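You operate a simulated robot arm through the tools that you are given. There is no shell and no other tool.

The job below is to be done with a simulated robot arm. You get a single attempt, and the scene is never put back.

## Task
Vent the keg line, uncouple the full slim keg and cap its neck.
Fine: gauge at nought and vent shut, coupler lever up before lifting; coupler in the cup on the cup post; green dust cap on.

The check looks at the end state, three seconds after you hand in, the way a careful person would. Anything else that was tipped, shoved, dropped, spilled or broken makes it a failure. Lids that push on must go on centred and level and be pressed home; caps that screw on are set level and turned clockwise until they are tight.

## Robot
A 7-joint arm with a two-finger parallel gripper, fixed in place. Base frame: the origin is on the floor under the middle of its stand, x ahead of it, y to its left, z up. Lengths are in cm, angles in rad, forces in N, time in s.
It reaches about 147.9 cm from its shoulder. Its first joint turns from -2.897 to 2.897 rad. Payload 4.4 kg.
The tool frame sits at the grasp point between the pads (the TCP): z along the fingers, y along the line on which they close. The tips reach 2.3 cm beyond it. Largest opening 9.4 cm; finger width 3.8, thickness 1; the body of the gripper, 5.4 by 9.6 cm, starts 3.9 cm behind the TCP.
Orientation is that of the tool frame in the base frame, as a unit quaternion [x, y, z, w]. With the fingers straight down and closing along the base's y, the tool's x points along the base's -x, its y along +y and its z along -z.

## Interface
- The arm moves only by the tool apply_moves. Its argument "increments" is a list of rows, each a list of 6 numbers: the shift along the tool's x, y, z in cm, then the turn, a rotation vector about the tool's x, y, z in rad. In form: [[tx, ty, tz, wx, wy, wz], ...]. A call has 1 to 20 rows; each row shifts and turns the commanded pose from where the row before left it, along the tool's axes as they then stand. "grip" is the finger opening in cm, from 0 to 9.4, set as the call begins (left out, the last holds). A row lasts 0.2 s, in which the tool goes at most 5 cm and 0.15 rad; a call with a longer step from one row to the next is refused whole, and so is a gripper value outside its range. A pose out of reach is approached as far as the arm can. The call stops where the force on the tool passes 40 N (or 10 N more than at its start, if that is more) or the arm is blocked; 0.2 s more then pass. The fingers move at their own pace (about 7.2 cm/s each) and stop on an object; they squeeze with about 39 N. The grip force told is the motor's: it shows also when the fingers shut on nothing. Time passes only in rows, and 0.2 s behind the last, so rows that do not move let the fingers close. The reply holds the time, the measured pose of the TCP, the force on the tool along the base axes, the opening and the grip force, in the units named above and with some noise, with the torque about the TCP (base axes, N m) and any sound that the robot's microphone picked up.
- Cameras (640 x 400 px; columns grow to the right, rows downward): "scene" is fixed at [5.01, 50.26, 122.48]; the picture's right is [0.45, -0.90, 0.00], its down [-0.31, -0.15, -0.94] and it looks along [0.84, 0.42, -0.35] (base axes); focal length 214 px, centre (320, 200). "wrist" rides on the gripper at [8.6, 1.6, -7.4] in the tool frame; the picture's right is [-0.18, 0.98, 0.00], its down [-0.58, -0.11, -0.81] and it looks along [-0.79, -0.15, 0.59] (tool axes); focal length 243 px, centre (320, 200). There is no depth. A picture from a camera that has moved, and an enlarged one, comes with that camera's place and axes in the base frame and with its lens.
- snapshot(camera): a new picture of that camera. No time passes.
- enlarge(camera, box): a new picture of the part [left, top, right, bottom] of that camera's present view, enlarged. No time passes.
- hand_in(): hands the job in; it is judged then, once.

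Nothing tells you positions but the pictures and the camera data. Unless the task says otherwise, let go and move clear before handing in.

The tools are called after "Request:" by a JSON object that holds its "name" and its "arguments". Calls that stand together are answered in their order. apply_moves: Moves the arm, as the interface text tells. Its arguments: {"type":"object","properties":{"increments":{"type":"array","items":{"type":"array","items":{"type":"number"}}},"grip":{"type":"number"}},"required":["increments"]} The other tools are called the same way: snapshot (camera) takes a picture; enlarge (camera, box) takes an enlarged picture of a part of a camera's view; hand_in () hands the job in.

At the start:

```text
time_s: 0.0
tool_pos: [54.72, 50.81, 121.82]
ee_rot: [0.0, 1.0, -0.001, 0.001]
force: [-1.3, 0.2, 0.7]
ft_torque: [0.01, 0.01, 0.01]
finger_gap: 9.41
grasp_force: 0.0
```

scene: 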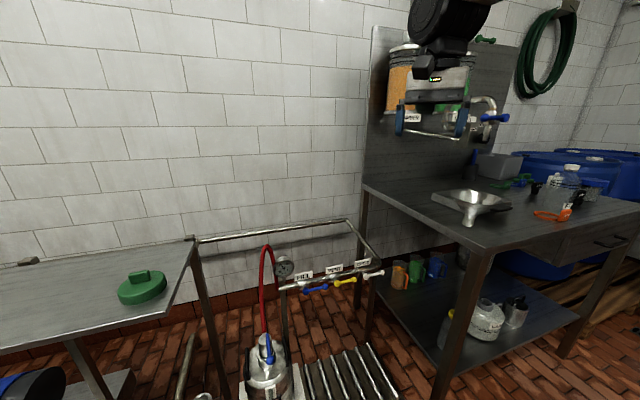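
wrist: 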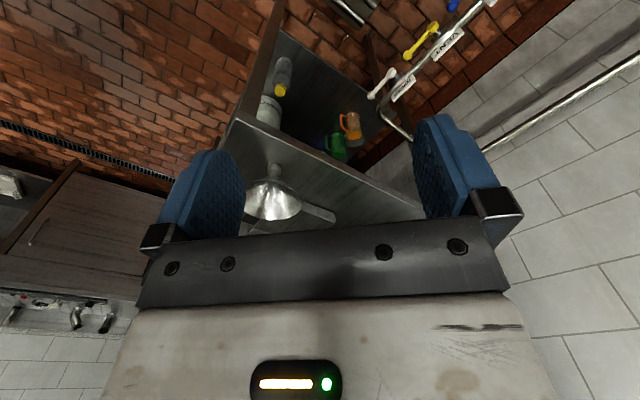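

I see a keg with a red hose and a blue lever at the bottom centre, a gauge with three labelled valves beside it, and a green cap on the left table. I'll look closer before moving anything.

Request:
{"name": "enlarge", "arguments": {"camera": "scene", "box": [230, 240, 310, 400]}}

Request:
{"name": "enlarge", "arguments": {"camera": "scene", "box": [260, 240, 400, 320]}}

Request:
{"name": "enlarge", "arguments": {"camera": "scene", "box": [0, 230, 260, 400]}}

Request:
{"name": "enlarge", "arguments": {"camera": "scene", "box": [420, 130, 640, 260]}}

```text
2.50 times, centred on (270, 320) of scene
camera zoom: at [5.01, 50.26, 122.48], right [0.45, -0.9, 0.0], down [-0.31, -0.15, -0.94], along [0.84, 0.42, -0.35], focal length 536 px, centre (445, -100)
```

zoom: 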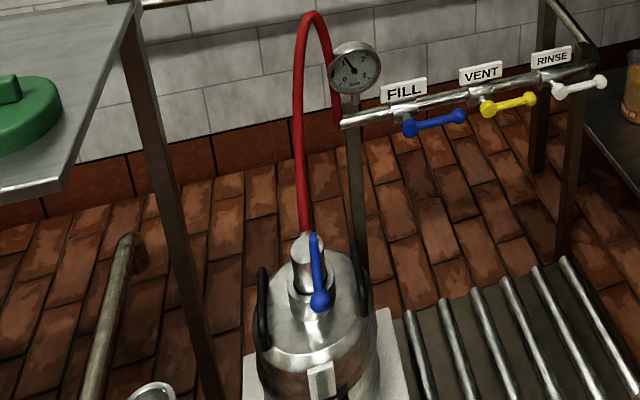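

```text
4.57 times, centred on (330, 280) of scene
camera zoom: at [5.01, 50.26, 122.48], right [0.45, -0.9, 0.0], down [-0.31, -0.15, -0.94], along [0.84, 0.42, -0.35], focal length 980 px, centre (274, -166)
```

zoom: 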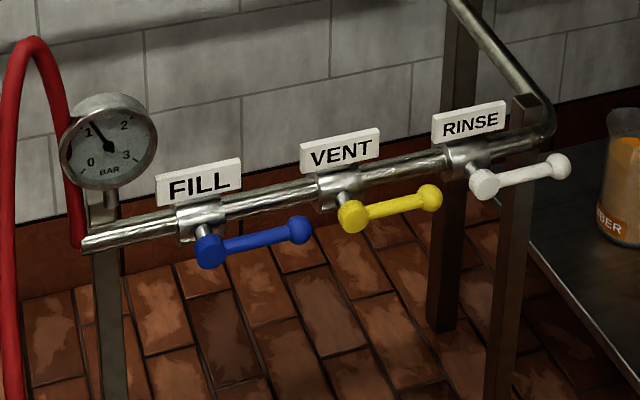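

```text
2.35 times, centred on (130, 315) of scene
camera zoom: at [5.01, 50.26, 122.48], right [0.45, -0.9, 0.0], down [-0.31, -0.15, -0.94], along [0.84, 0.42, -0.35], focal length 505 px, centre (767, -71)
```

zoom: 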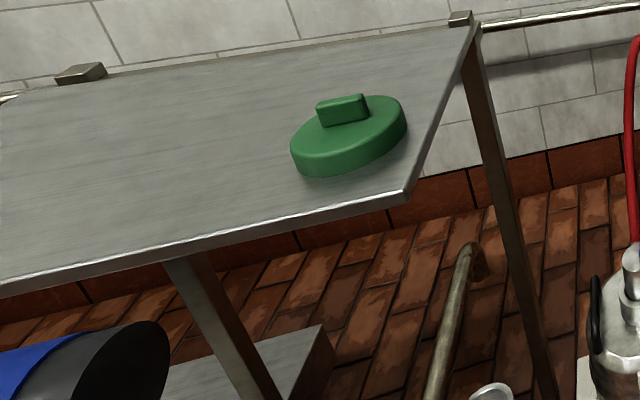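

```text
2.91 times, centred on (530, 195) of scene
camera zoom: at [5.01, 50.26, 122.48], right [0.45, -0.9, 0.0], down [-0.31, -0.15, -0.94], along [0.84, 0.42, -0.35], focal length 624 px, centre (-291, 214)
```

zoom: 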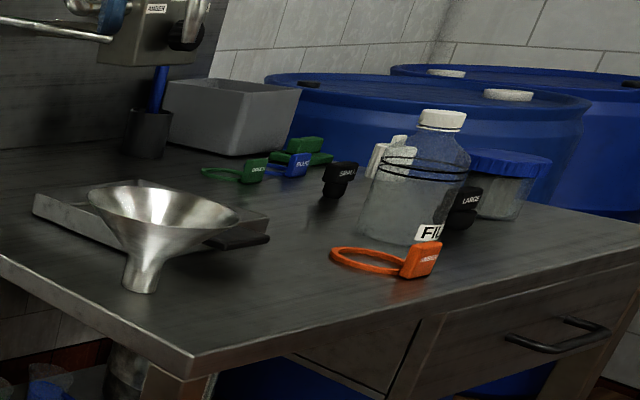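

The valves are FILL (blue), VENT (yellow) and RINSE (white), and the gauge reads about 1.1 bar. Several green things could be the dust cap, so I'll look at each more closely.

Request:
{"name": "enlarge", "arguments": {"camera": "scene", "box": [480, 165, 560, 215]}}

Request:
{"name": "enlarge", "arguments": {"camera": "scene", "box": [240, 320, 320, 400]}}

Request:
{"name": "enlarge", "arguments": {"camera": "scene", "box": [360, 0, 520, 150]}}

Request:
{"name": "enlarge", "arguments": {"camera": "scene", "box": [370, 240, 540, 360]}}

Request:
{"name": "enlarge", "arguments": {"camera": "scene", "box": [110, 255, 190, 315]}}

Request:
{"name": "enlarge", "arguments": {"camera": "scene", "box": [150, 340, 250, 400]}}

```text
8.00 times, centred on (520, 190) of scene
camera zoom: at [5.01, 50.26, 122.48], right [0.45, -0.9, 0.0], down [-0.31, -0.15, -0.94], along [0.84, 0.42, -0.35], focal length 1716 px, centre (-1280, 280)
```

zoom: 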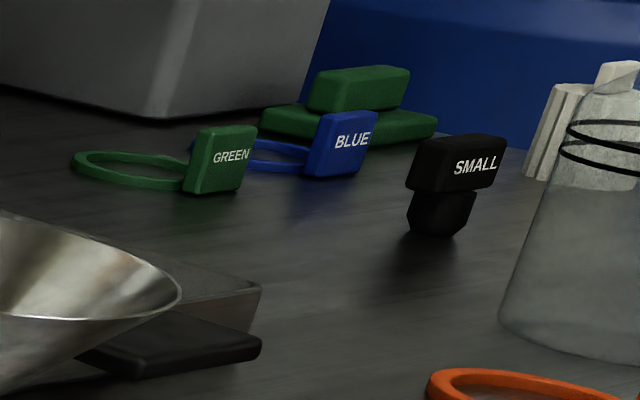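

```text
5.00 times, centred on (280, 360) of scene
camera zoom: at [5.01, 50.26, 122.48], right [0.45, -0.9, 0.0], down [-0.31, -0.15, -0.94], along [0.84, 0.42, -0.35], focal length 1072 px, centre (520, -600)
```

zoom: 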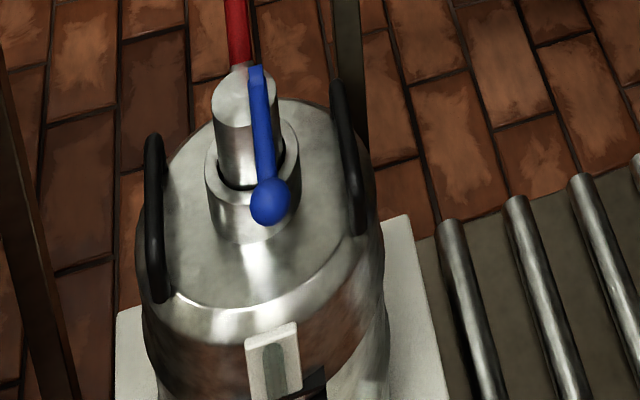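

```text
2.67 times, centred on (440, 75) of scene
camera zoom: at [5.01, 50.26, 122.48], right [0.45, -0.9, 0.0], down [-0.31, -0.15, -0.94], along [0.84, 0.42, -0.35], focal length 572 px, centre (0, 533)
```

zoom: 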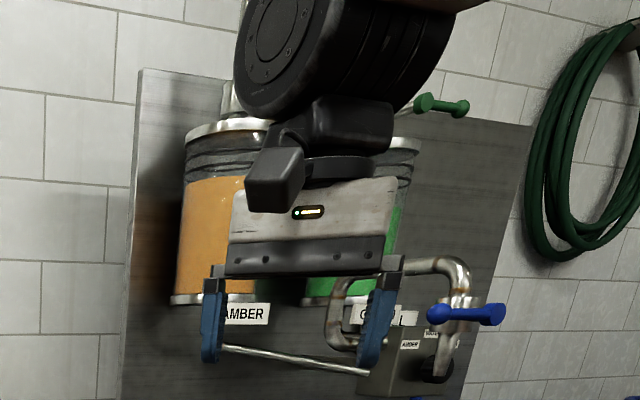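

```text
3.33 times, centred on (455, 300) of scene
camera zoom: at [5.01, 50.26, 122.48], right [0.45, -0.9, 0.0], down [-0.31, -0.15, -0.94], along [0.84, 0.42, -0.35], focal length 715 px, centre (-130, -133)
```

zoom: 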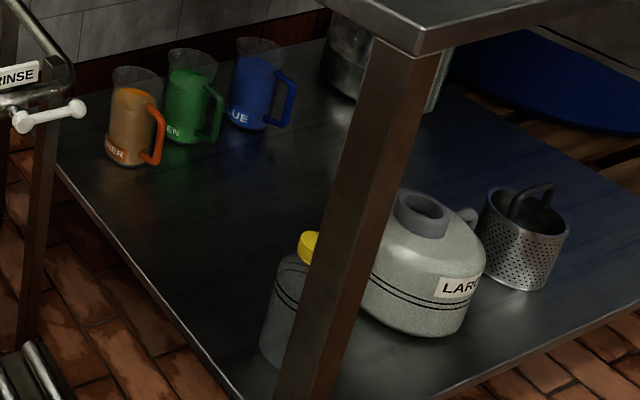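

```text
6.67 times, centred on (150, 285) of scene
camera zoom: at [5.01, 50.26, 122.48], right [0.45, -0.9, 0.0], down [-0.31, -0.15, -0.94], along [0.84, 0.42, -0.35], focal length 1430 px, centre (1453, -367)
```

zoom: 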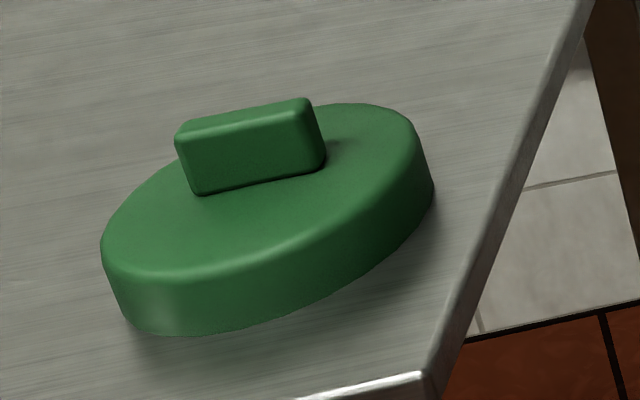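

```text
6.40 times, centred on (200, 370) of scene
camera zoom: at [5.01, 50.26, 122.48], right [0.45, -0.9, 0.0], down [-0.31, -0.15, -0.94], along [0.84, 0.42, -0.35], focal length 1373 px, centre (1088, -888)
```

zoom: 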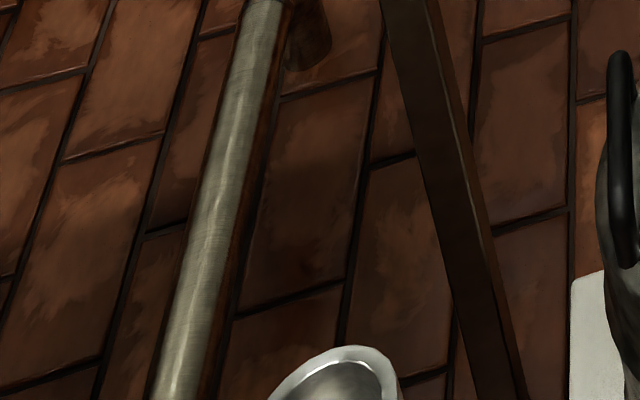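

The keg with its coupler and blue lever stands roughly at (48, 95), the manifold is near (80, 75, 52), and the cup sits at the bottom edge of the scene view. I'll turn the wrist towards the keg and back off for a better view.

Request:
{"name": "apply_moves", "arguments": {"increments": [[0, 0, 0, 0, 0, -0.1375], [0, 0, 0, 0, 0, -0.1375], [0, 0, 0, 0, 0, -0.1375], [0, 0, 0, 0, 0, -0.1375], [0, 0, 0, 0, 0, -0.1375], [0, 0, 0, 0, 0, -0.1375], [0, 0, 0, 0, 0, -0.1375], [0, 0, 0, 0, 0, -0.1375], [0.09, 3.66, 2.42, 0, 0, 0], [0.09, 3.66, 2.42, 0, 0, 0], [0.09, 3.66, 2.42, 0, 0, 0], [0.09, 3.66, 2.42, 0, 0, 0], [0.09, 3.66, 2.42, 0, 0, 0], [0.09, 3.66, 2.42, 0, 0, 0], [0.09, 3.66, 2.42, 0, 0, 0], [0.09, 3.66, 2.42, 0, 0, 0], [0.09, 3.66, 2.42, 0, 0, 0]]}}

Request:
{"name": "snapshot", "arguments": {"camera": "wrist"}}

Request:
{"name": "snapshot", "arguments": {"camera": "scene"}}

```text
time_s: 3.6
tool_pos: [24.93, 65.15, 100.03]
ee_rot: [-0.522, 0.853, -0.001, 0.0]
force: [0.1, -0.2, 0.1]
ft_torque: [-0.04, -0.02, 0.02]
finger_gap: 9.38
grasp_force: 0.1
```

```text
taken
camera wrist: at [19.72, 57.98, 107.34], right [-0.79, 0.61, 0.0], down [0.36, 0.47, 0.81], along [0.49, 0.64, -0.59], focal length 243 px, centre (320, 200)
```

wrist: 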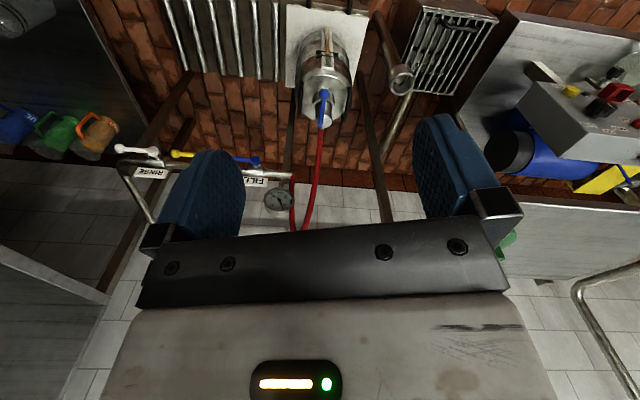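

```text
taken
```

scene: 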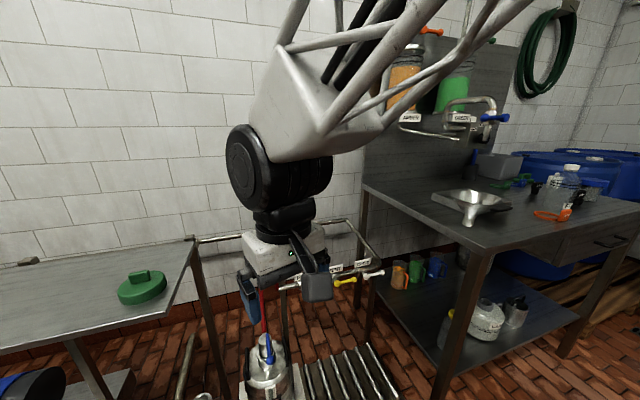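

From here I can see the keg, its coupler, the cup post and the drain grate, all upside down in the wrist view. I'll enlarge those parts.

Request:
{"name": "enlarge", "arguments": {"camera": "wrist", "box": [270, 0, 430, 130]}}

Request:
{"name": "enlarge", "arguments": {"camera": "wrist", "box": [100, 130, 340, 240]}}

Request:
{"name": "enlarge", "arguments": {"camera": "wrist", "box": [480, 30, 640, 200]}}

```text
3.08 times, centred on (350, 65) of wrist
camera zoom: at [19.72, 57.98, 107.34], right [-0.79, 0.61, 0.0], down [0.36, 0.47, 0.81], along [0.49, 0.64, -0.59], focal length 746 px, centre (228, 615)
```

zoom: 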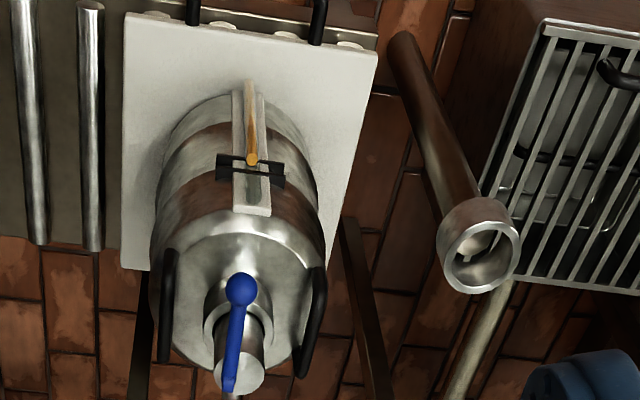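

```text
2.67 times, centred on (220, 185) of wrist
camera zoom: at [19.72, 57.98, 107.34], right [-0.79, 0.61, 0.0], down [0.36, 0.47, 0.81], along [0.49, 0.64, -0.59], focal length 647 px, centre (587, 240)
```

zoom: 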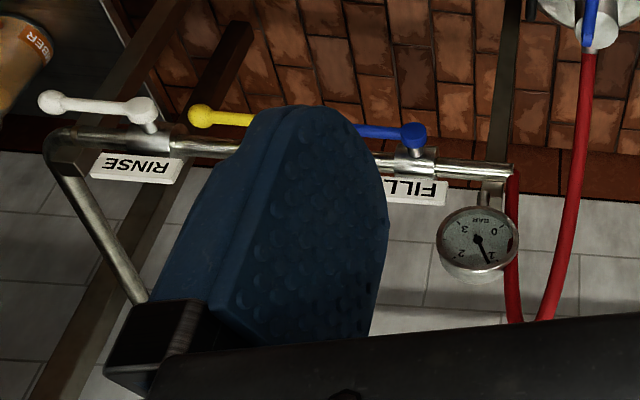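

```text
2.35 times, centred on (560, 115) of wrist
camera zoom: at [19.72, 57.98, 107.34], right [-0.79, 0.61, 0.0], down [0.36, 0.47, 0.81], along [0.49, 0.64, -0.59], focal length 571 px, centre (-245, 400)
```

zoom: 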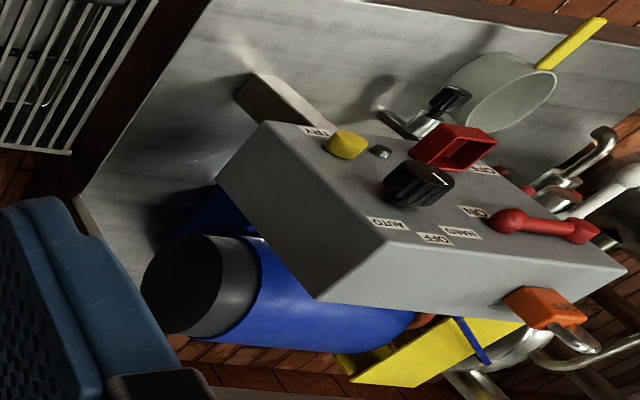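

The coupler top is near (43.5, 90.6, 52), the cup rim near (23, 95, 49.5), and the manifold runs at 45° at z ≈ 51.5 with VENT near (80, 78). Next I'll move to a viewpoint in front of the manifold.

Request:
{"name": "apply_moves", "arguments": {"increments": [[0, 0, 0, 0, 0, 0.105], [0, 0, 0, 0, 0, 0.105], [0, 0, 0, 0, 0, 0.105], [-2.83, -2.71, 2.18, 0, 0, 0], [-2.83, -2.71, 2.18, 0, 0, 0], [-2.83, -2.71, 2.18, 0, 0, 0], [-2.83, -2.71, 2.18, 0, 0, 0], [-2.83, -2.71, 2.18, 0, 0, 0], [-2.83, -2.71, 2.18, 0, 0, 0], [-2.83, -2.71, 2.18, 0, 0, 0], [-2.83, -2.71, 2.18, 0, 0, 0], [-2.83, -2.71, 2.18, 0, 0, 0], [-2.83, -2.71, 2.18, 0, 0, 0], [-2.83, -2.71, 2.18, 0, 0, 0]]}}

Request:
{"name": "snapshot", "arguments": {"camera": "wrist"}}

Request:
{"name": "snapshot", "arguments": {"camera": "scene"}}

```text
time_s: 6.6
tool_pos: [68.21, 66.08, 76.17]
ee_rot: [-0.383, 0.924, 0.0, 0.0]
force: [0.4, -0.1, 0.0]
ft_torque: [0.03, 0.03, -0.05]
finger_gap: 9.4
grasp_force: 0.0
```

```text
taken
camera wrist: at [61.06, 60.97, 83.4], right [-0.56, 0.83, 0.0], down [0.49, 0.33, 0.81], along [0.67, 0.46, -0.59], focal length 243 px, centre (320, 200)
```

wrist: 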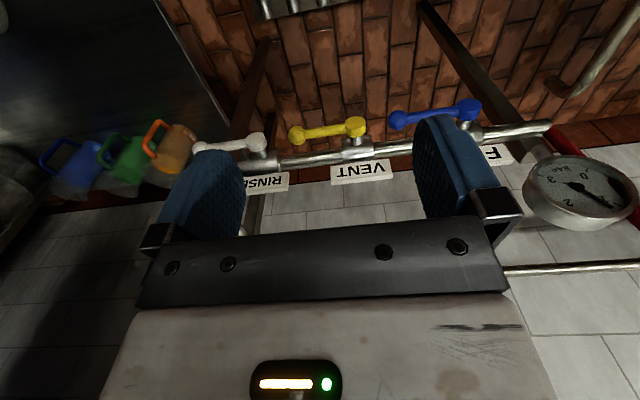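

```text
taken
```

scene: 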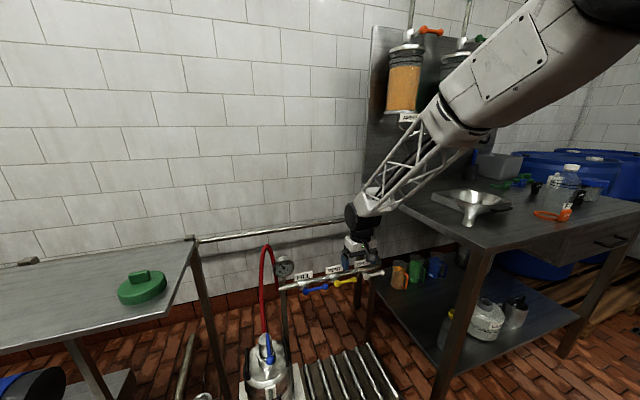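

The vent hub comes out near (75.4, 76.8, 55.5). I'll enlarge the wrist view to check the valve geometry.

Request:
{"name": "enlarge", "arguments": {"camera": "wrist", "box": [240, 80, 420, 192]}}

Request:
{"name": "enlarge", "arguments": {"camera": "wrist", "box": [500, 90, 640, 240]}}

Request:
{"name": "enlarge", "arguments": {"camera": "scene", "box": [260, 240, 400, 320]}}

```text
3.56 times, centred on (330, 136) of wrist
camera zoom: at [61.06, 60.97, 83.4], right [-0.56, 0.83, 0.0], down [0.49, 0.33, 0.81], along [0.67, 0.46, -0.59], focal length 863 px, centre (284, 428)
```

zoom: 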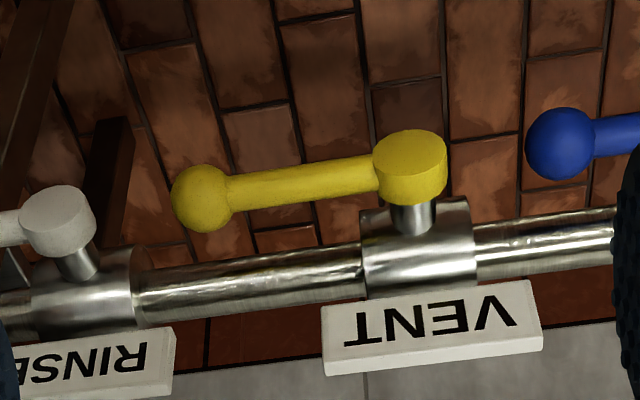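

```text
2.67 times, centred on (570, 165) of wrist
camera zoom: at [61.06, 60.97, 83.4], right [-0.56, 0.83, 0.0], down [0.49, 0.33, 0.81], along [0.67, 0.46, -0.59], focal length 647 px, centre (-347, 293)
```

zoom: 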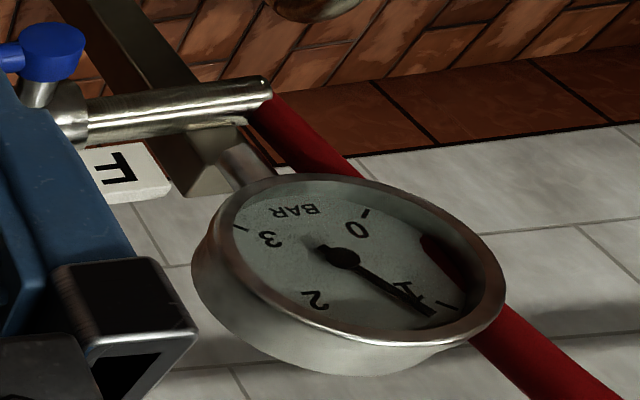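

```text
4.57 times, centred on (330, 280) of scene
camera zoom: at [5.01, 50.26, 122.48], right [0.45, -0.9, 0.0], down [-0.31, -0.15, -0.94], along [0.84, 0.42, -0.35], focal length 980 px, centre (274, -166)
```

zoom: 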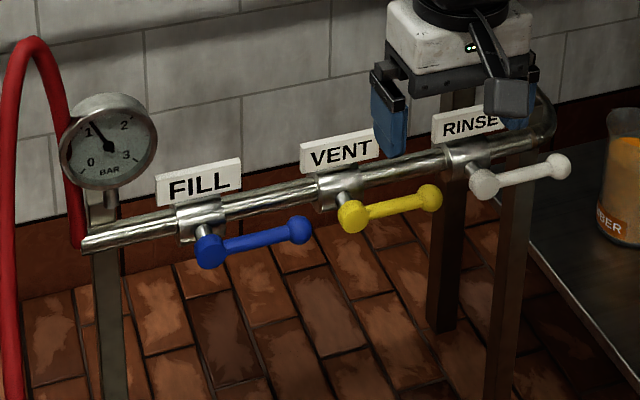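

The hub turns on a horizontal axis pointing towards the robot, and its handle lies to the right, about 8.5 cm long. I'll bring the gripper horizontal with its fingers closing vertically, so they can straddle the handle and turn it about its pivot.

Request:
{"name": "apply_moves", "arguments": {"increments": [[0, 0, 0, 0, 0, -0.1428], [0, 0, 0, 0, 0, -0.1428], [0, 0, 0, 0, 0, -0.1428], [0, 0, 0, 0, 0, -0.1428], [0, 0, 0, 0, 0, -0.1428], [0, 0, 0, 0, 0, -0.1428], [0, 0, 0, 0, 0, -0.1428], [0, 0, 0, 0, 0, -0.1428], [0, 0, 0, 0, 0, -0.1428], [0, 0, 0, 0, 0, -0.1428], [0, 0, 0, 0, 0, -0.1428]]}}

Request:
{"name": "apply_moves", "arguments": {"increments": [[0, 0, 0, 0.1428, 0, 0], [0, 0, 0, 0.1428, 0, 0], [0, 0, 0, 0.1428, 0, 0], [0, 0, 0, 0.1428, 0, 0], [0, 0, 0, 0.1428, 0, 0], [0, 0, 0, 0.1428, 0, 0], [0, 0, 0, 0.1428, 0, 0], [0, 0, 0, 0.1428, 0, 0], [0, 0, 0, 0.1428, 0, 0], [0, 0, 0, 0.1428, 0, 0], [0, 0, 0, 0.1428, 0, 0]]}}

Request:
{"name": "snapshot", "arguments": {"camera": "wrist"}}

Request:
{"name": "snapshot", "arguments": {"camera": "scene"}}

```text
time_s: 9.0
tool_pos: [68.03, 65.99, 75.95]
ee_rot: [0.924, -0.382, 0.0, 0.0]
force: [0.2, 1.0, 0.0]
ft_torque: [-0.02, -0.03, -0.02]
finger_gap: 9.43
grasp_force: 0.1
```

```text
time_s: 11.4
tool_pos: [68.11, 66.01, 75.97]
ee_rot: [-0.652, 0.271, -0.272, 0.654]
force: [-0.3, 0.0, 0.7]
ft_torque: [-0.03, 0.05, 0.0]
finger_gap: 9.38
grasp_force: 0.0
```

```text
taken
camera wrist: at [69.06, 54.45, 74.27], right [-0.13, 0.13, -0.98], down [-0.98, -0.16, 0.11], along [-0.14, 0.98, 0.15], focal length 243 px, centre (320, 200)
```

wrist: 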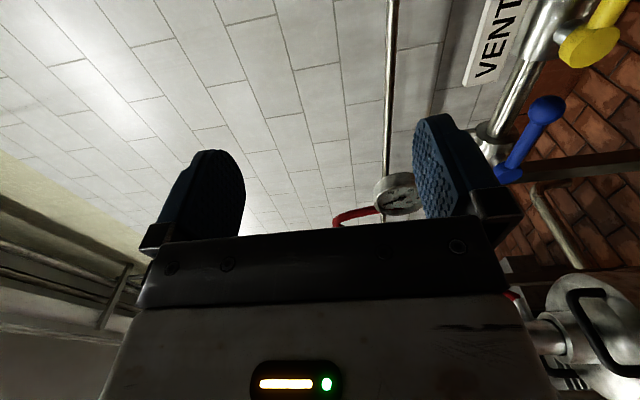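

```text
taken
```

scene: 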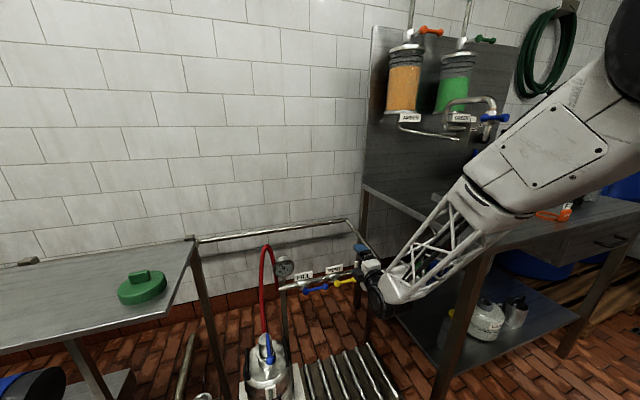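

The gripper is horizontal and level. I'll lower it to the handle's height in front of the manifold and check the alignment.

Request:
{"name": "apply_moves", "arguments": {"increments": [[0.3, 4.04, 0, 0, 0, 0], [0.3, 4.04, 0, 0, 0, 0], [0.3, 4.04, 0, 0, 0, 0], [0.3, 4.04, 0, 0, 0, 0], [0.3, 4.04, 0, 0, 0, 0]]}}

Request:
{"name": "snapshot", "arguments": {"camera": "wrist"}}

Request:
{"name": "snapshot", "arguments": {"camera": "scene"}}

Request:
{"name": "enlarge", "arguments": {"camera": "scene", "box": [260, 240, 400, 320]}}

```text
time_s: 12.6
tool_pos: [68.96, 64.84, 55.85]
ee_rot: [-0.652, 0.271, -0.271, 0.654]
force: [0.6, 1.3, 1.0]
ft_torque: [0.01, 0.01, -0.01]
finger_gap: 9.4
grasp_force: 0.0
```

```text
taken
camera wrist: at [69.94, 53.46, 54.09], right [-0.13, 0.13, -0.98], down [-0.98, -0.16, 0.11], along [-0.14, 0.98, 0.15], focal length 243 px, centre (320, 200)
```

wrist: 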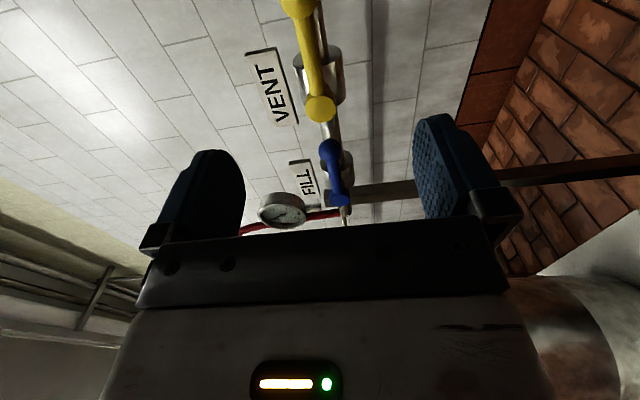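

```text
taken
```

scene: 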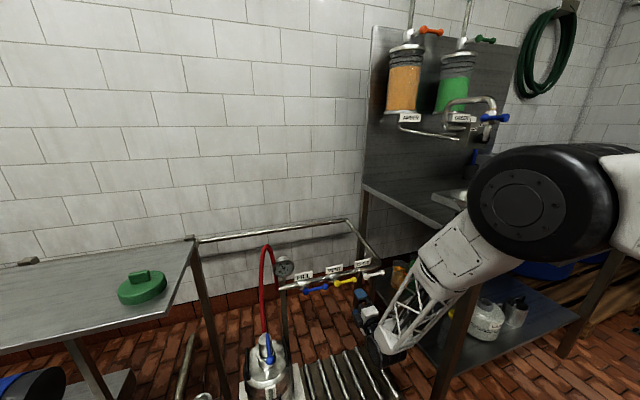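

```text
4.57 times, centred on (330, 280) of scene
camera zoom: at [5.01, 50.26, 122.48], right [0.45, -0.9, 0.0], down [-0.31, -0.15, -0.94], along [0.84, 0.42, -0.35], focal length 980 px, centre (274, -166)
```

zoom: 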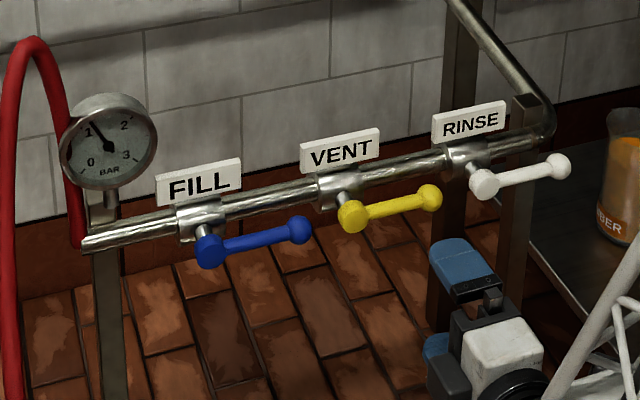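

The handle sits level at z ≈ 56.3, between my upper and lower fingers. I'll narrow the opening to 5 cm and move forward to straddle the middle of the vent handle.

Request:
{"name": "apply_moves", "arguments": {"increments": [[0.1, -0.45, 0, 0, 0, 0], [0.1, 0, 3.0, 0, 0, 0], [0.1, 0, 3.0, 0, 0, 0], [0, 0, 3.0, 0, 0, 0]], "grip": 5.0}}

Request:
{"name": "snapshot", "arguments": {"camera": "wrist"}}

Request:
{"name": "enlarge", "arguments": {"camera": "scene", "box": [260, 240, 400, 320]}}

```text
time_s: 13.6
tool_pos: [75.59, 71.31, 56.46]
ee_rot: [0.653, -0.271, 0.271, -0.653]
force: [0.1, -0.4, -0.3]
ft_torque: [-0.02, 0.02, 0.0]
finger_gap: 5.0
grasp_force: 0.0
```

```text
taken
camera wrist: at [76.51, 59.62, 54.69], right [-0.13, 0.13, -0.98], down [-0.98, -0.16, 0.11], along [-0.14, 0.98, 0.15], focal length 243 px, centre (320, 200)
```

wrist: 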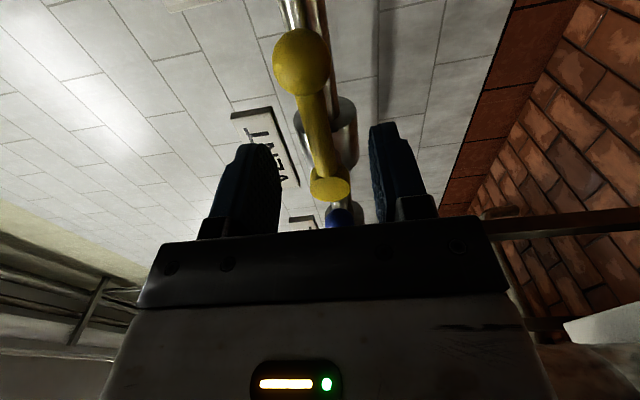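

```text
4.57 times, centred on (330, 280) of scene
camera zoom: at [5.01, 50.26, 122.48], right [0.45, -0.9, 0.0], down [-0.31, -0.15, -0.94], along [0.84, 0.42, -0.35], focal length 980 px, centre (274, -166)
```

zoom: 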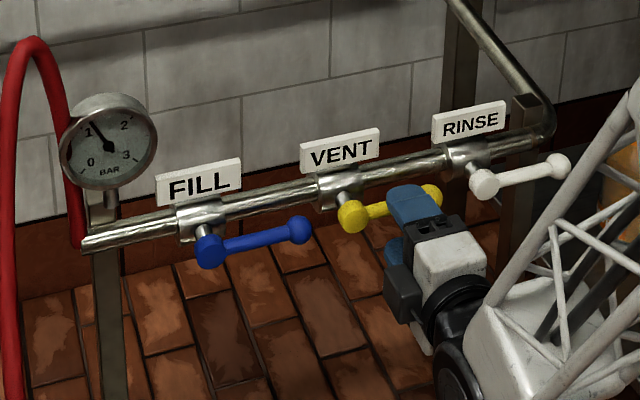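

The fingers line up with the handle. I'll move forward a little more, close loosely on the rod and check again.

Request:
{"name": "apply_moves", "arguments": {"increments": [[0, 0, 1.2, 0, 0, 0], [0, 0, 1.2, 0, 0, 0]]}}

Request:
{"name": "apply_moves", "arguments": {"increments": [[0, 0, 0, 0, 0, 0], [0, 0, 0, 0, 0, 0], [0, 0, 0, 0, 0, 0]], "grip": 2.4}}

Request:
{"name": "snapshot", "arguments": {"camera": "wrist"}}

Request:
{"name": "enlarge", "arguments": {"camera": "scene", "box": [260, 240, 400, 320]}}

```text
time_s: 14.2
tool_pos: [77.25, 72.88, 56.26]
ee_rot: [0.653, -0.271, 0.271, -0.653]
force: [0.2, -0.3, -0.3]
ft_torque: [0.02, 0.02, -0.02]
finger_gap: 5.0
grasp_force: 0.0
```

```text
time_s: 15.0
tool_pos: [77.23, 72.74, 56.34]
ee_rot: [-0.652, 0.272, -0.271, 0.654]
force: [0.2, -0.3, 0.5]
ft_torque: [0.02, 0.03, -0.03]
finger_gap: 2.39
grasp_force: 0.1
```

```text
taken
camera wrist: at [78.24, 61.29, 54.52], right [-0.13, 0.13, -0.98], down [-0.98, -0.16, 0.11], along [-0.14, 0.98, 0.15], focal length 243 px, centre (320, 200)
```

wrist: 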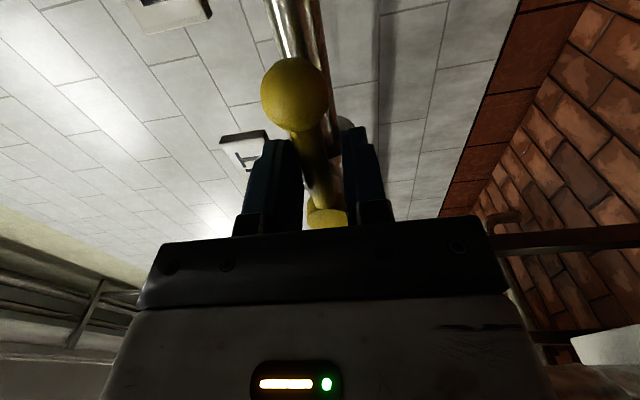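

```text
4.57 times, centred on (330, 280) of scene
camera zoom: at [5.01, 50.26, 122.48], right [0.45, -0.9, 0.0], down [-0.31, -0.15, -0.94], along [0.84, 0.42, -0.35], focal length 980 px, centre (274, -166)
```

zoom: 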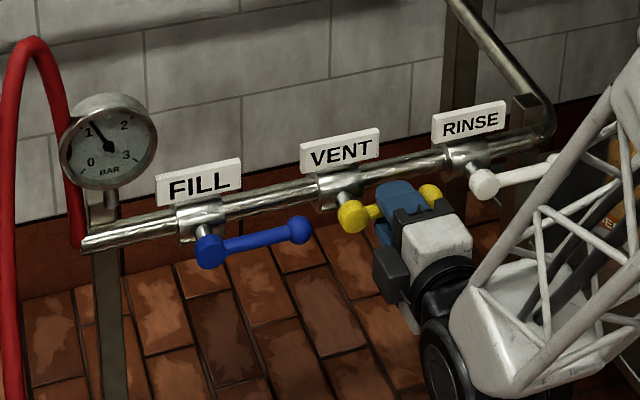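

The fingers straddle the rod with a little slack and no contact. I'll try a small clockwise turn (handle downwards) about the hub and watch the force and the gauge.

Request:
{"name": "apply_moves", "arguments": {"increments": [[-0.02, 0.409, 0, 0, 0, 0.1], [-0.02, 0.409, 0, 0, 0, 0.1], [-0.02, 0.409, 0, 0, 0, 0.1]]}}

Request:
{"name": "enlarge", "arguments": {"camera": "scene", "box": [260, 240, 400, 320]}}

Request:
{"name": "snapshot", "arguments": {"camera": "wrist"}}

```text
time_s: 15.8
tool_pos: [77.18, 72.9, 55.0]
ee_rot: [-0.605, 0.367, -0.17, 0.686]
force: [-0.3, -0.1, -0.6]
ft_torque: [0.01, 0.01, 0.03]
finger_gap: 2.4
grasp_force: 0.1
```

```text
4.57 times, centred on (330, 280) of scene
camera zoom: at [5.01, 50.26, 122.48], right [0.45, -0.9, 0.0], down [-0.31, -0.15, -0.94], along [0.84, 0.42, -0.35], focal length 980 px, centre (274, -166)
```

zoom: 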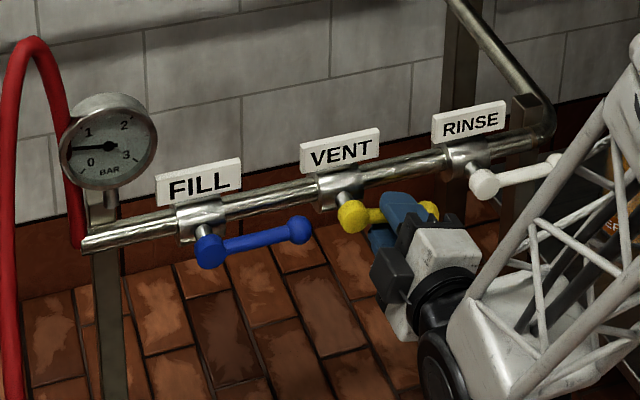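

```text
taken
camera wrist: at [77.56, 61.99, 50.84], right [-0.33, 0.33, -0.88], down [-0.94, -0.2, 0.28], along [-0.08, 0.92, 0.38], focal length 243 px, centre (320, 200)
```

wrist: 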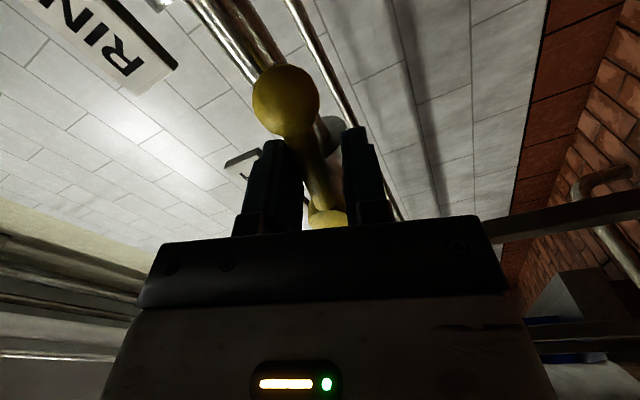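

The handle turns down easily and the gauge is already falling, so this direction opens the vent. I'll turn it a bit further and wait for the gauge to reach nought.

Request:
{"name": "apply_moves", "arguments": {"increments": [[-0.02, 0.409, 0, 0, 0, 0.1], [-0.02, 0.409, 0, 0, 0, 0.1], [-0.02, 0.409, 0, 0, 0, 0.1], [-0.02, 0.409, 0, 0, 0, 0.1], [0, 0, 0, 0, 0, 0], [0, 0, 0, 0, 0, 0], [0, 0, 0, 0, 0, 0], [0, 0, 0, 0, 0, 0], [0, 0, 0, 0, 0, 0], [0, 0, 0, 0, 0, 0], [0, 0, 0, 0, 0, 0], [0, 0, 0, 0, 0, 0], [0, 0, 0, 0, 0, 0], [0, 0, 0, 0, 0, 0], [0, 0, 0, 0, 0, 0], [0, 0, 0, 0, 0, 0]]}}

Request:
{"name": "enlarge", "arguments": {"camera": "scene", "box": [260, 240, 400, 320]}}

Request:
{"name": "enlarge", "arguments": {"camera": "scene", "box": [265, 250, 305, 285]}}

```text
time_s: 19.2
tool_pos: [76.7, 73.56, 53.63]
ee_rot: [-0.521, 0.479, -0.032, 0.706]
force: [-0.5, -0.5, -0.1]
ft_torque: [-0.01, 0.0, -0.01]
finger_gap: 2.39
grasp_force: 0.1
```

```text
4.57 times, centred on (330, 280) of scene
camera zoom: at [5.01, 50.26, 122.48], right [0.45, -0.9, 0.0], down [-0.31, -0.15, -0.94], along [0.84, 0.42, -0.35], focal length 980 px, centre (274, -166)
```

zoom: 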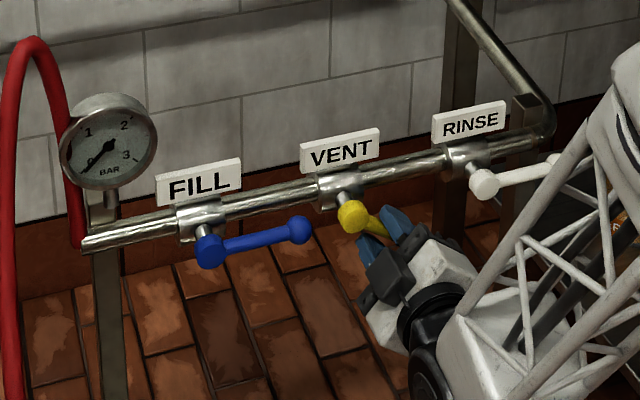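

```text
11.43 times, centred on (285, 268) of scene
camera zoom: at [5.01, 50.26, 122.48], right [0.45, -0.9, 0.0], down [-0.31, -0.15, -0.94], along [0.84, 0.42, -0.35], focal length 2451 px, centre (720, -571)
```

zoom: 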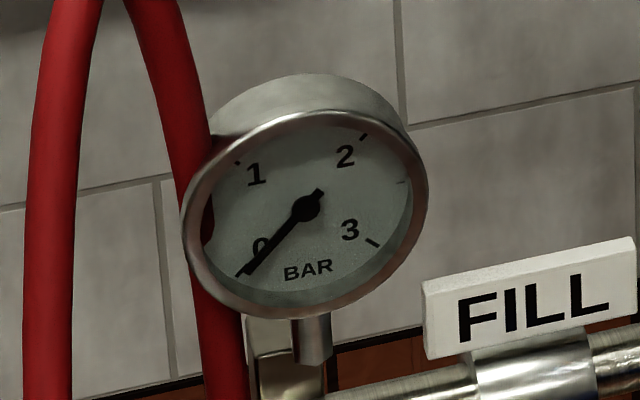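

The gauge reads 0. I'll wait a little longer, then turn the handle back up to shut the vent.

Request:
{"name": "apply_moves", "arguments": {"increments": [[0, 0, 0, 0, 0, 0], [0, 0, 0, 0, 0, 0], [0, 0, 0, 0, 0, 0], [0, 0, 0, 0, 0, 0], [0, 0, 0, 0, 0, 0], [0, 0, 0, 0, 0, 0], [0, 0, 0, 0, 0, 0], [0, 0, 0, 0, 0, 0], [-0.02, -0.409, 0, 0, 0, -0.1], [-0.02, -0.409, 0, 0, 0, -0.1], [-0.02, -0.409, 0, 0, 0, -0.1], [-0.02, -0.409, 0, 0, 0, -0.1], [-0.02, -0.409, 0, 0, 0, -0.1], [-0.02, -0.409, 0, 0, 0, -0.1], [-0.02, -0.409, 0, 0, 0, -0.1]]}}

Request:
{"name": "enlarge", "arguments": {"camera": "scene", "box": [260, 240, 400, 320]}}

Request:
{"name": "snapshot", "arguments": {"camera": "wrist"}}

```text
time_s: 22.4
tool_pos: [77.36, 72.75, 56.23]
ee_rot: [0.653, -0.27, 0.271, -0.653]
force: [-0.5, 0.4, -1.7]
ft_torque: [0.03, 0.04, 0.02]
finger_gap: 2.47
grasp_force: 0.7
```

```text
4.57 times, centred on (330, 280) of scene
camera zoom: at [5.01, 50.26, 122.48], right [0.45, -0.9, 0.0], down [-0.31, -0.15, -0.94], along [0.84, 0.42, -0.35], focal length 980 px, centre (274, -166)
```

zoom: 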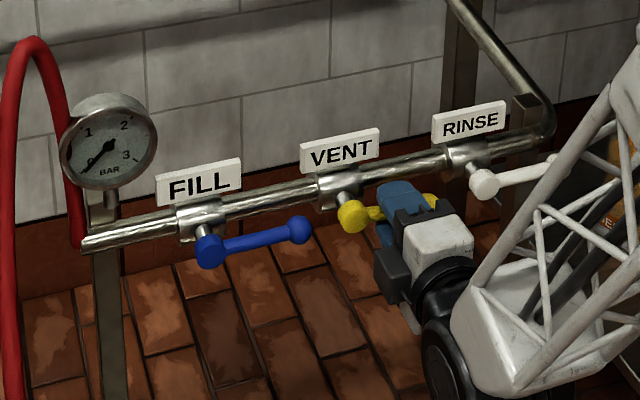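

```text
taken
camera wrist: at [78.34, 61.2, 54.44], right [-0.13, 0.13, -0.98], down [-0.98, -0.16, 0.11], along [-0.14, 0.98, 0.15], focal length 243 px, centre (320, 200)
```

wrist: 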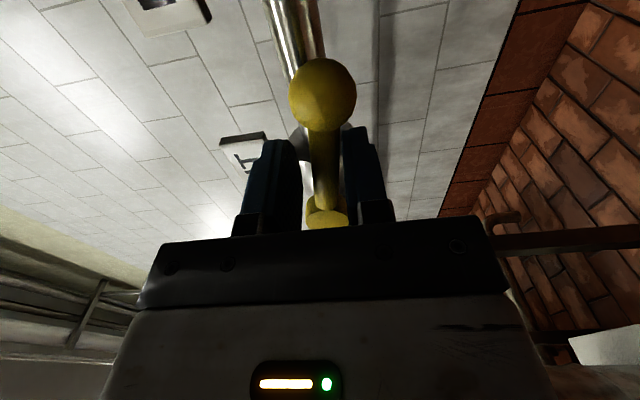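

The handle lags by about 0.12 rad from the slack, so I'll keep turning in small steps until it reaches its closed stop.

Request:
{"name": "apply_moves", "arguments": {"increments": [[0, -0.164, 0, 0, 0, -0.04], [0, -0.164, 0, 0, 0, -0.04], [0, -0.164, 0, 0, 0, -0.04]]}}

Request:
{"name": "snapshot", "arguments": {"camera": "wrist"}}

```text
time_s: 23.2
tool_pos: [77.35, 72.7, 56.66]
ee_rot: [0.668, -0.232, 0.31, -0.636]
force: [-0.3, -1.0, -2.0]
ft_torque: [0.02, 0.03, -0.01]
finger_gap: 2.47
grasp_force: 1.2
```

```text
taken
camera wrist: at [78.43, 61.15, 56.0], right [-0.05, 0.05, -1.0], down [-0.99, -0.15, 0.04], along [-0.15, 0.99, 0.05], focal length 243 px, centre (320, 200)
```

wrist: 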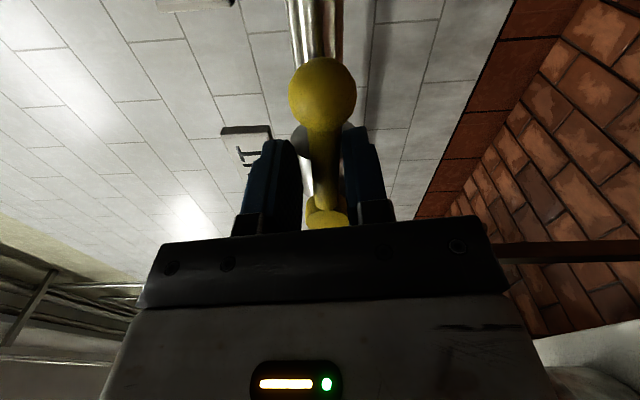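

Request:
{"name": "apply_moves", "arguments": {"increments": [[0, -0.123, 0, 0, 0, -0.03], [0, -0.123, 0, 0, 0, -0.03], [0, 0, 0, 0, 0, 0]]}}

Request:
{"name": "snapshot", "arguments": {"camera": "wrist"}}

Request:
{"name": "enlarge", "arguments": {"camera": "scene", "box": [260, 240, 400, 320]}}

```text
time_s: 24.0
tool_pos: [77.23, 72.67, 56.91]
ee_rot: [0.676, -0.212, 0.328, -0.625]
force: [-0.1, 1.6, -8.2]
ft_torque: [0.07, 0.21, 0.02]
finger_gap: 2.76
grasp_force: 4.1
```

```text
taken
camera wrist: at [78.34, 61.14, 56.67], right [0.0, 0.0, -1.0], down [-0.99, -0.15, 0.0], along [-0.15, 0.99, 0.0], focal length 243 px, centre (320, 200)
```

wrist: 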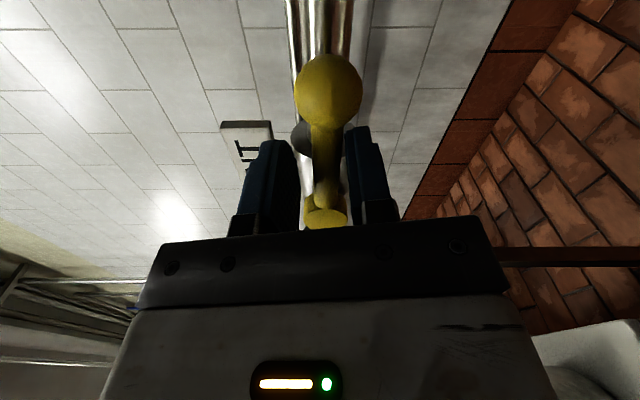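

```text
4.57 times, centred on (330, 280) of scene
camera zoom: at [5.01, 50.26, 122.48], right [0.45, -0.9, 0.0], down [-0.31, -0.15, -0.94], along [0.84, 0.42, -0.35], focal length 980 px, centre (274, -166)
```

zoom: 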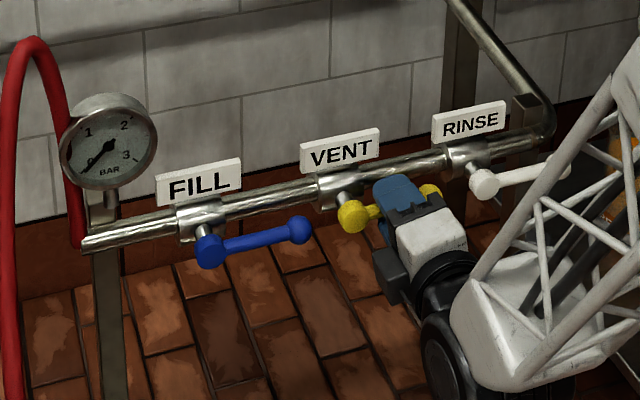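

The handle is at its closed stop: the reaction rose to 8 N and the gauge still reads 0. I'll open the fingers, relax and back straight off.

Request:
{"name": "apply_moves", "arguments": {"increments": [[0, 0.1, 0, 0, 0, 0], [0, 0.2, 0, 0, 0, 0], [0, 0, 0, 0, 0, 0]], "grip": 5.0}}

Request:
{"name": "apply_moves", "arguments": {"increments": [[0, 0, -3, 0, 0, 0], [0, 0, -4, 0, 0, 0], [0, 0, -4, 0, 0, 0], [0, 0, -4, 0, 0, 0]]}}

Request:
{"name": "enlarge", "arguments": {"camera": "scene", "box": [260, 240, 400, 320]}}

Request:
{"name": "enlarge", "arguments": {"camera": "scene", "box": [265, 250, 305, 285]}}

Request:
{"name": "snapshot", "arguments": {"camera": "wrist"}}

```text
time_s: 24.8
tool_pos: [77.46, 72.63, 56.77]
ee_rot: [0.674, -0.212, 0.328, -0.626]
force: [-0.6, -0.2, -0.3]
ft_torque: [0.02, 0.0, 0.0]
finger_gap: 5.0
grasp_force: 0.2
```

```text
time_s: 25.8
tool_pos: [66.81, 62.1, 56.66]
ee_rot: [0.675, -0.211, 0.329, -0.626]
force: [0.3, 0.5, 0.3]
ft_torque: [0.03, -0.01, 0.0]
finger_gap: 5.02
grasp_force: 0.1
```

```text
4.57 times, centred on (330, 280) of scene
camera zoom: at [5.01, 50.26, 122.48], right [0.45, -0.9, 0.0], down [-0.31, -0.15, -0.94], along [0.84, 0.42, -0.35], focal length 980 px, centre (274, -166)
```

zoom: 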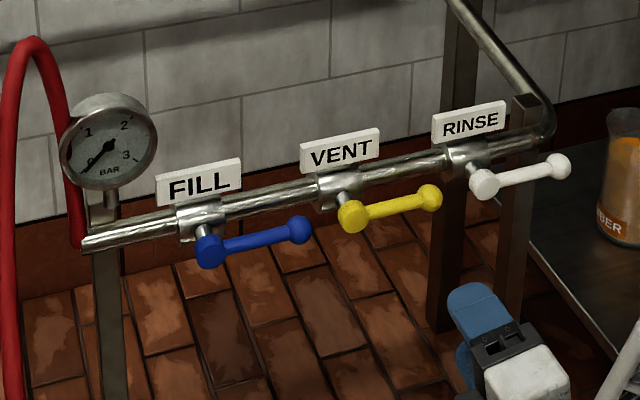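

```text
11.43 times, centred on (285, 268) of scene
camera zoom: at [5.01, 50.26, 122.48], right [0.45, -0.9, 0.0], down [-0.31, -0.15, -0.94], along [0.84, 0.42, -0.35], focal length 2451 px, centre (720, -571)
```

zoom: 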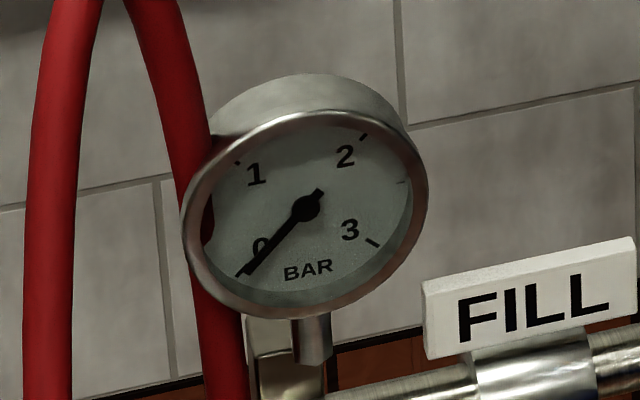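

```text
taken
camera wrist: at [67.82, 50.47, 56.37], right [0.0, 0.0, -1.0], down [-0.99, -0.15, 0.0], along [-0.15, 0.99, 0.0], focal length 243 px, centre (320, 200)
```

wrist: 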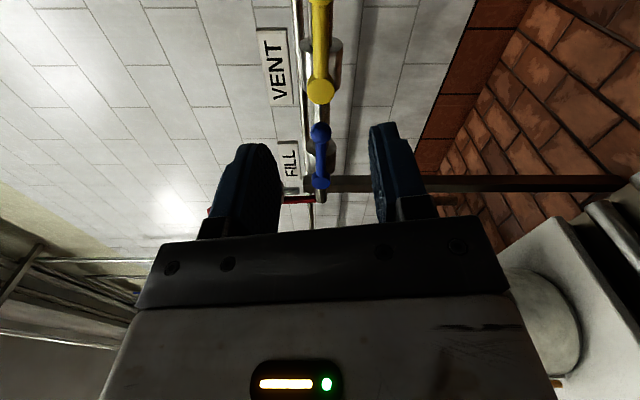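

The vent is shut and the gauge is at 0. Now I'll raise the arm, point the tool down again and go over to inspect the keg coupler up close.

Request:
{"name": "apply_moves", "arguments": {"increments": [[0, 0, 0, 0, 0, 0.09], [0, 0, 0, 0, 0, 0.09], [0, -4.5, 0, 0, 0, 0], [0, -4.5, 0, 0, 0, 0], [0, -4.5, 0, 0, 0, 0], [0, -4.5, 0, 0, 0, 0], [0, -4.5, 0, 0, 0, 0], [0, 0, 0, -0.1428, 0, 0], [0, 0, 0, -0.1428, 0, 0], [0, 0, 0, -0.1428, 0, 0], [0, 0, 0, -0.1428, 0, 0], [0, 0, 0, -0.1428, 0, 0], [0, 0, 0, -0.1428, 0, 0], [0, 0, 0, -0.1428, 0, 0], [0, 0, 0, -0.1428, 0, 0], [0, 0, 0, -0.1428, 0, 0], [0, 0, 0, -0.1428, 0, 0], [0, 0, 0, -0.1428, 0, 0]], "grip": 9.4}}

Request:
{"name": "apply_moves", "arguments": {"increments": [[0, 0, 0, 0, 0, 0.1397], [0, 0, 0, 0, 0, 0.1397], [0, 0, 0, 0, 0, 0.1397], [0, 0, 0, 0, 0, 0.1397], [0, 0, 0, 0, 0, 0.1397], [0, 0, 0, 0, 0, 0.1397], [0, 0, 0, 0, 0, 0.1397], [0, 0, 0, 0, 0, 0.1397], [0, 0, 0, 0, 0, 0.1397]]}}

```text
time_s: 29.6
tool_pos: [67.13, 62.44, 79.44]
ee_rot: [0.924, -0.383, -0.001, 0.002]
force: [-0.1, -0.3, 0.1]
ft_torque: [0.04, 0.01, -0.02]
finger_gap: 9.41
grasp_force: 0.0
out of reach, approached as far as the arm can: row 14
```

```text
time_s: 31.6
tool_pos: [66.84, 62.36, 79.63]
ee_rot: [-0.522, 0.853, 0.0, 0.001]
force: [0.2, 0.1, 0.1]
ft_torque: [0.0, -0.02, -0.03]
finger_gap: 9.4
grasp_force: 0.0
```

Request:
{"name": "apply_moves", "arguments": {"increments": [[0.8, 4.195, 1.45, 0, 0, 0], [0.8, 4.195, 1.45, 0, 0, 0], [0.8, 4.195, 1.45, 0, 0, 0], [0.8, 4.195, 1.45, 0, 0, 0], [0.8, 4.195, 1.45, 0, 0, 0], [0.8, 4.195, 1.45, 0, 0, 0], [0.8, 4.195, 1.45, 0, 0, 0], [0.8, 4.195, 1.45, 0, 0, 0]]}}

Request:
{"name": "snapshot", "arguments": {"camera": "wrist"}}

Request:
{"name": "snapshot", "arguments": {"camera": "scene"}}

Request:
{"name": "enlarge", "arguments": {"camera": "wrist", "box": [240, 40, 420, 230]}}

```text
time_s: 33.4
tool_pos: [34.08, 71.9, 67.64]
ee_rot: [-0.522, 0.853, 0.0, 0.001]
force: [0.4, -0.2, 1.0]
ft_torque: [-0.04, 0.01, 0.02]
finger_gap: 9.39
grasp_force: 0.0
```

```text
taken
camera wrist: at [28.88, 64.81, 75.01], right [-0.79, 0.61, 0.0], down [0.36, 0.47, 0.81], along [0.49, 0.64, -0.59], focal length 243 px, centre (320, 200)
```

wrist: 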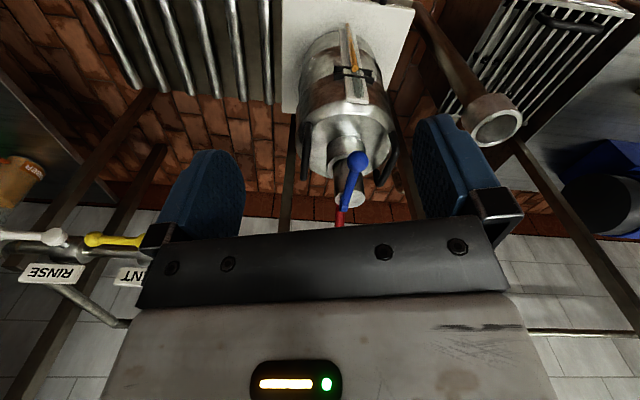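

```text
taken
```

scene: 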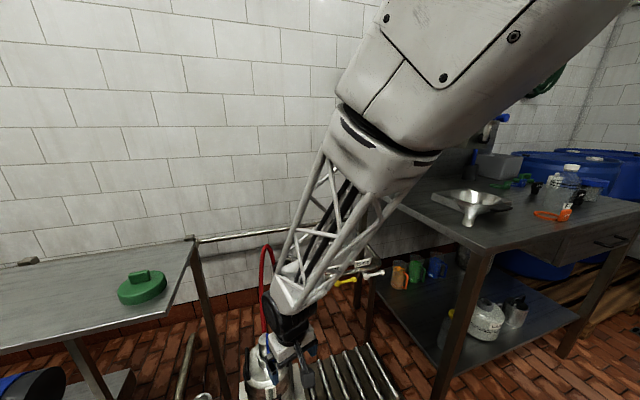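

```text
2.11 times, centred on (330, 135) of wrist
camera zoom: at [28.88, 64.81, 75.01], right [-0.79, 0.61, 0.0], down [0.36, 0.47, 0.81], along [0.49, 0.64, -0.59], focal length 511 px, centre (299, 337)
```

zoom: 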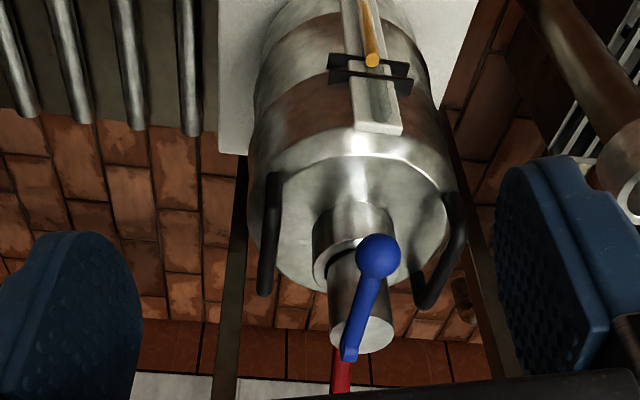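

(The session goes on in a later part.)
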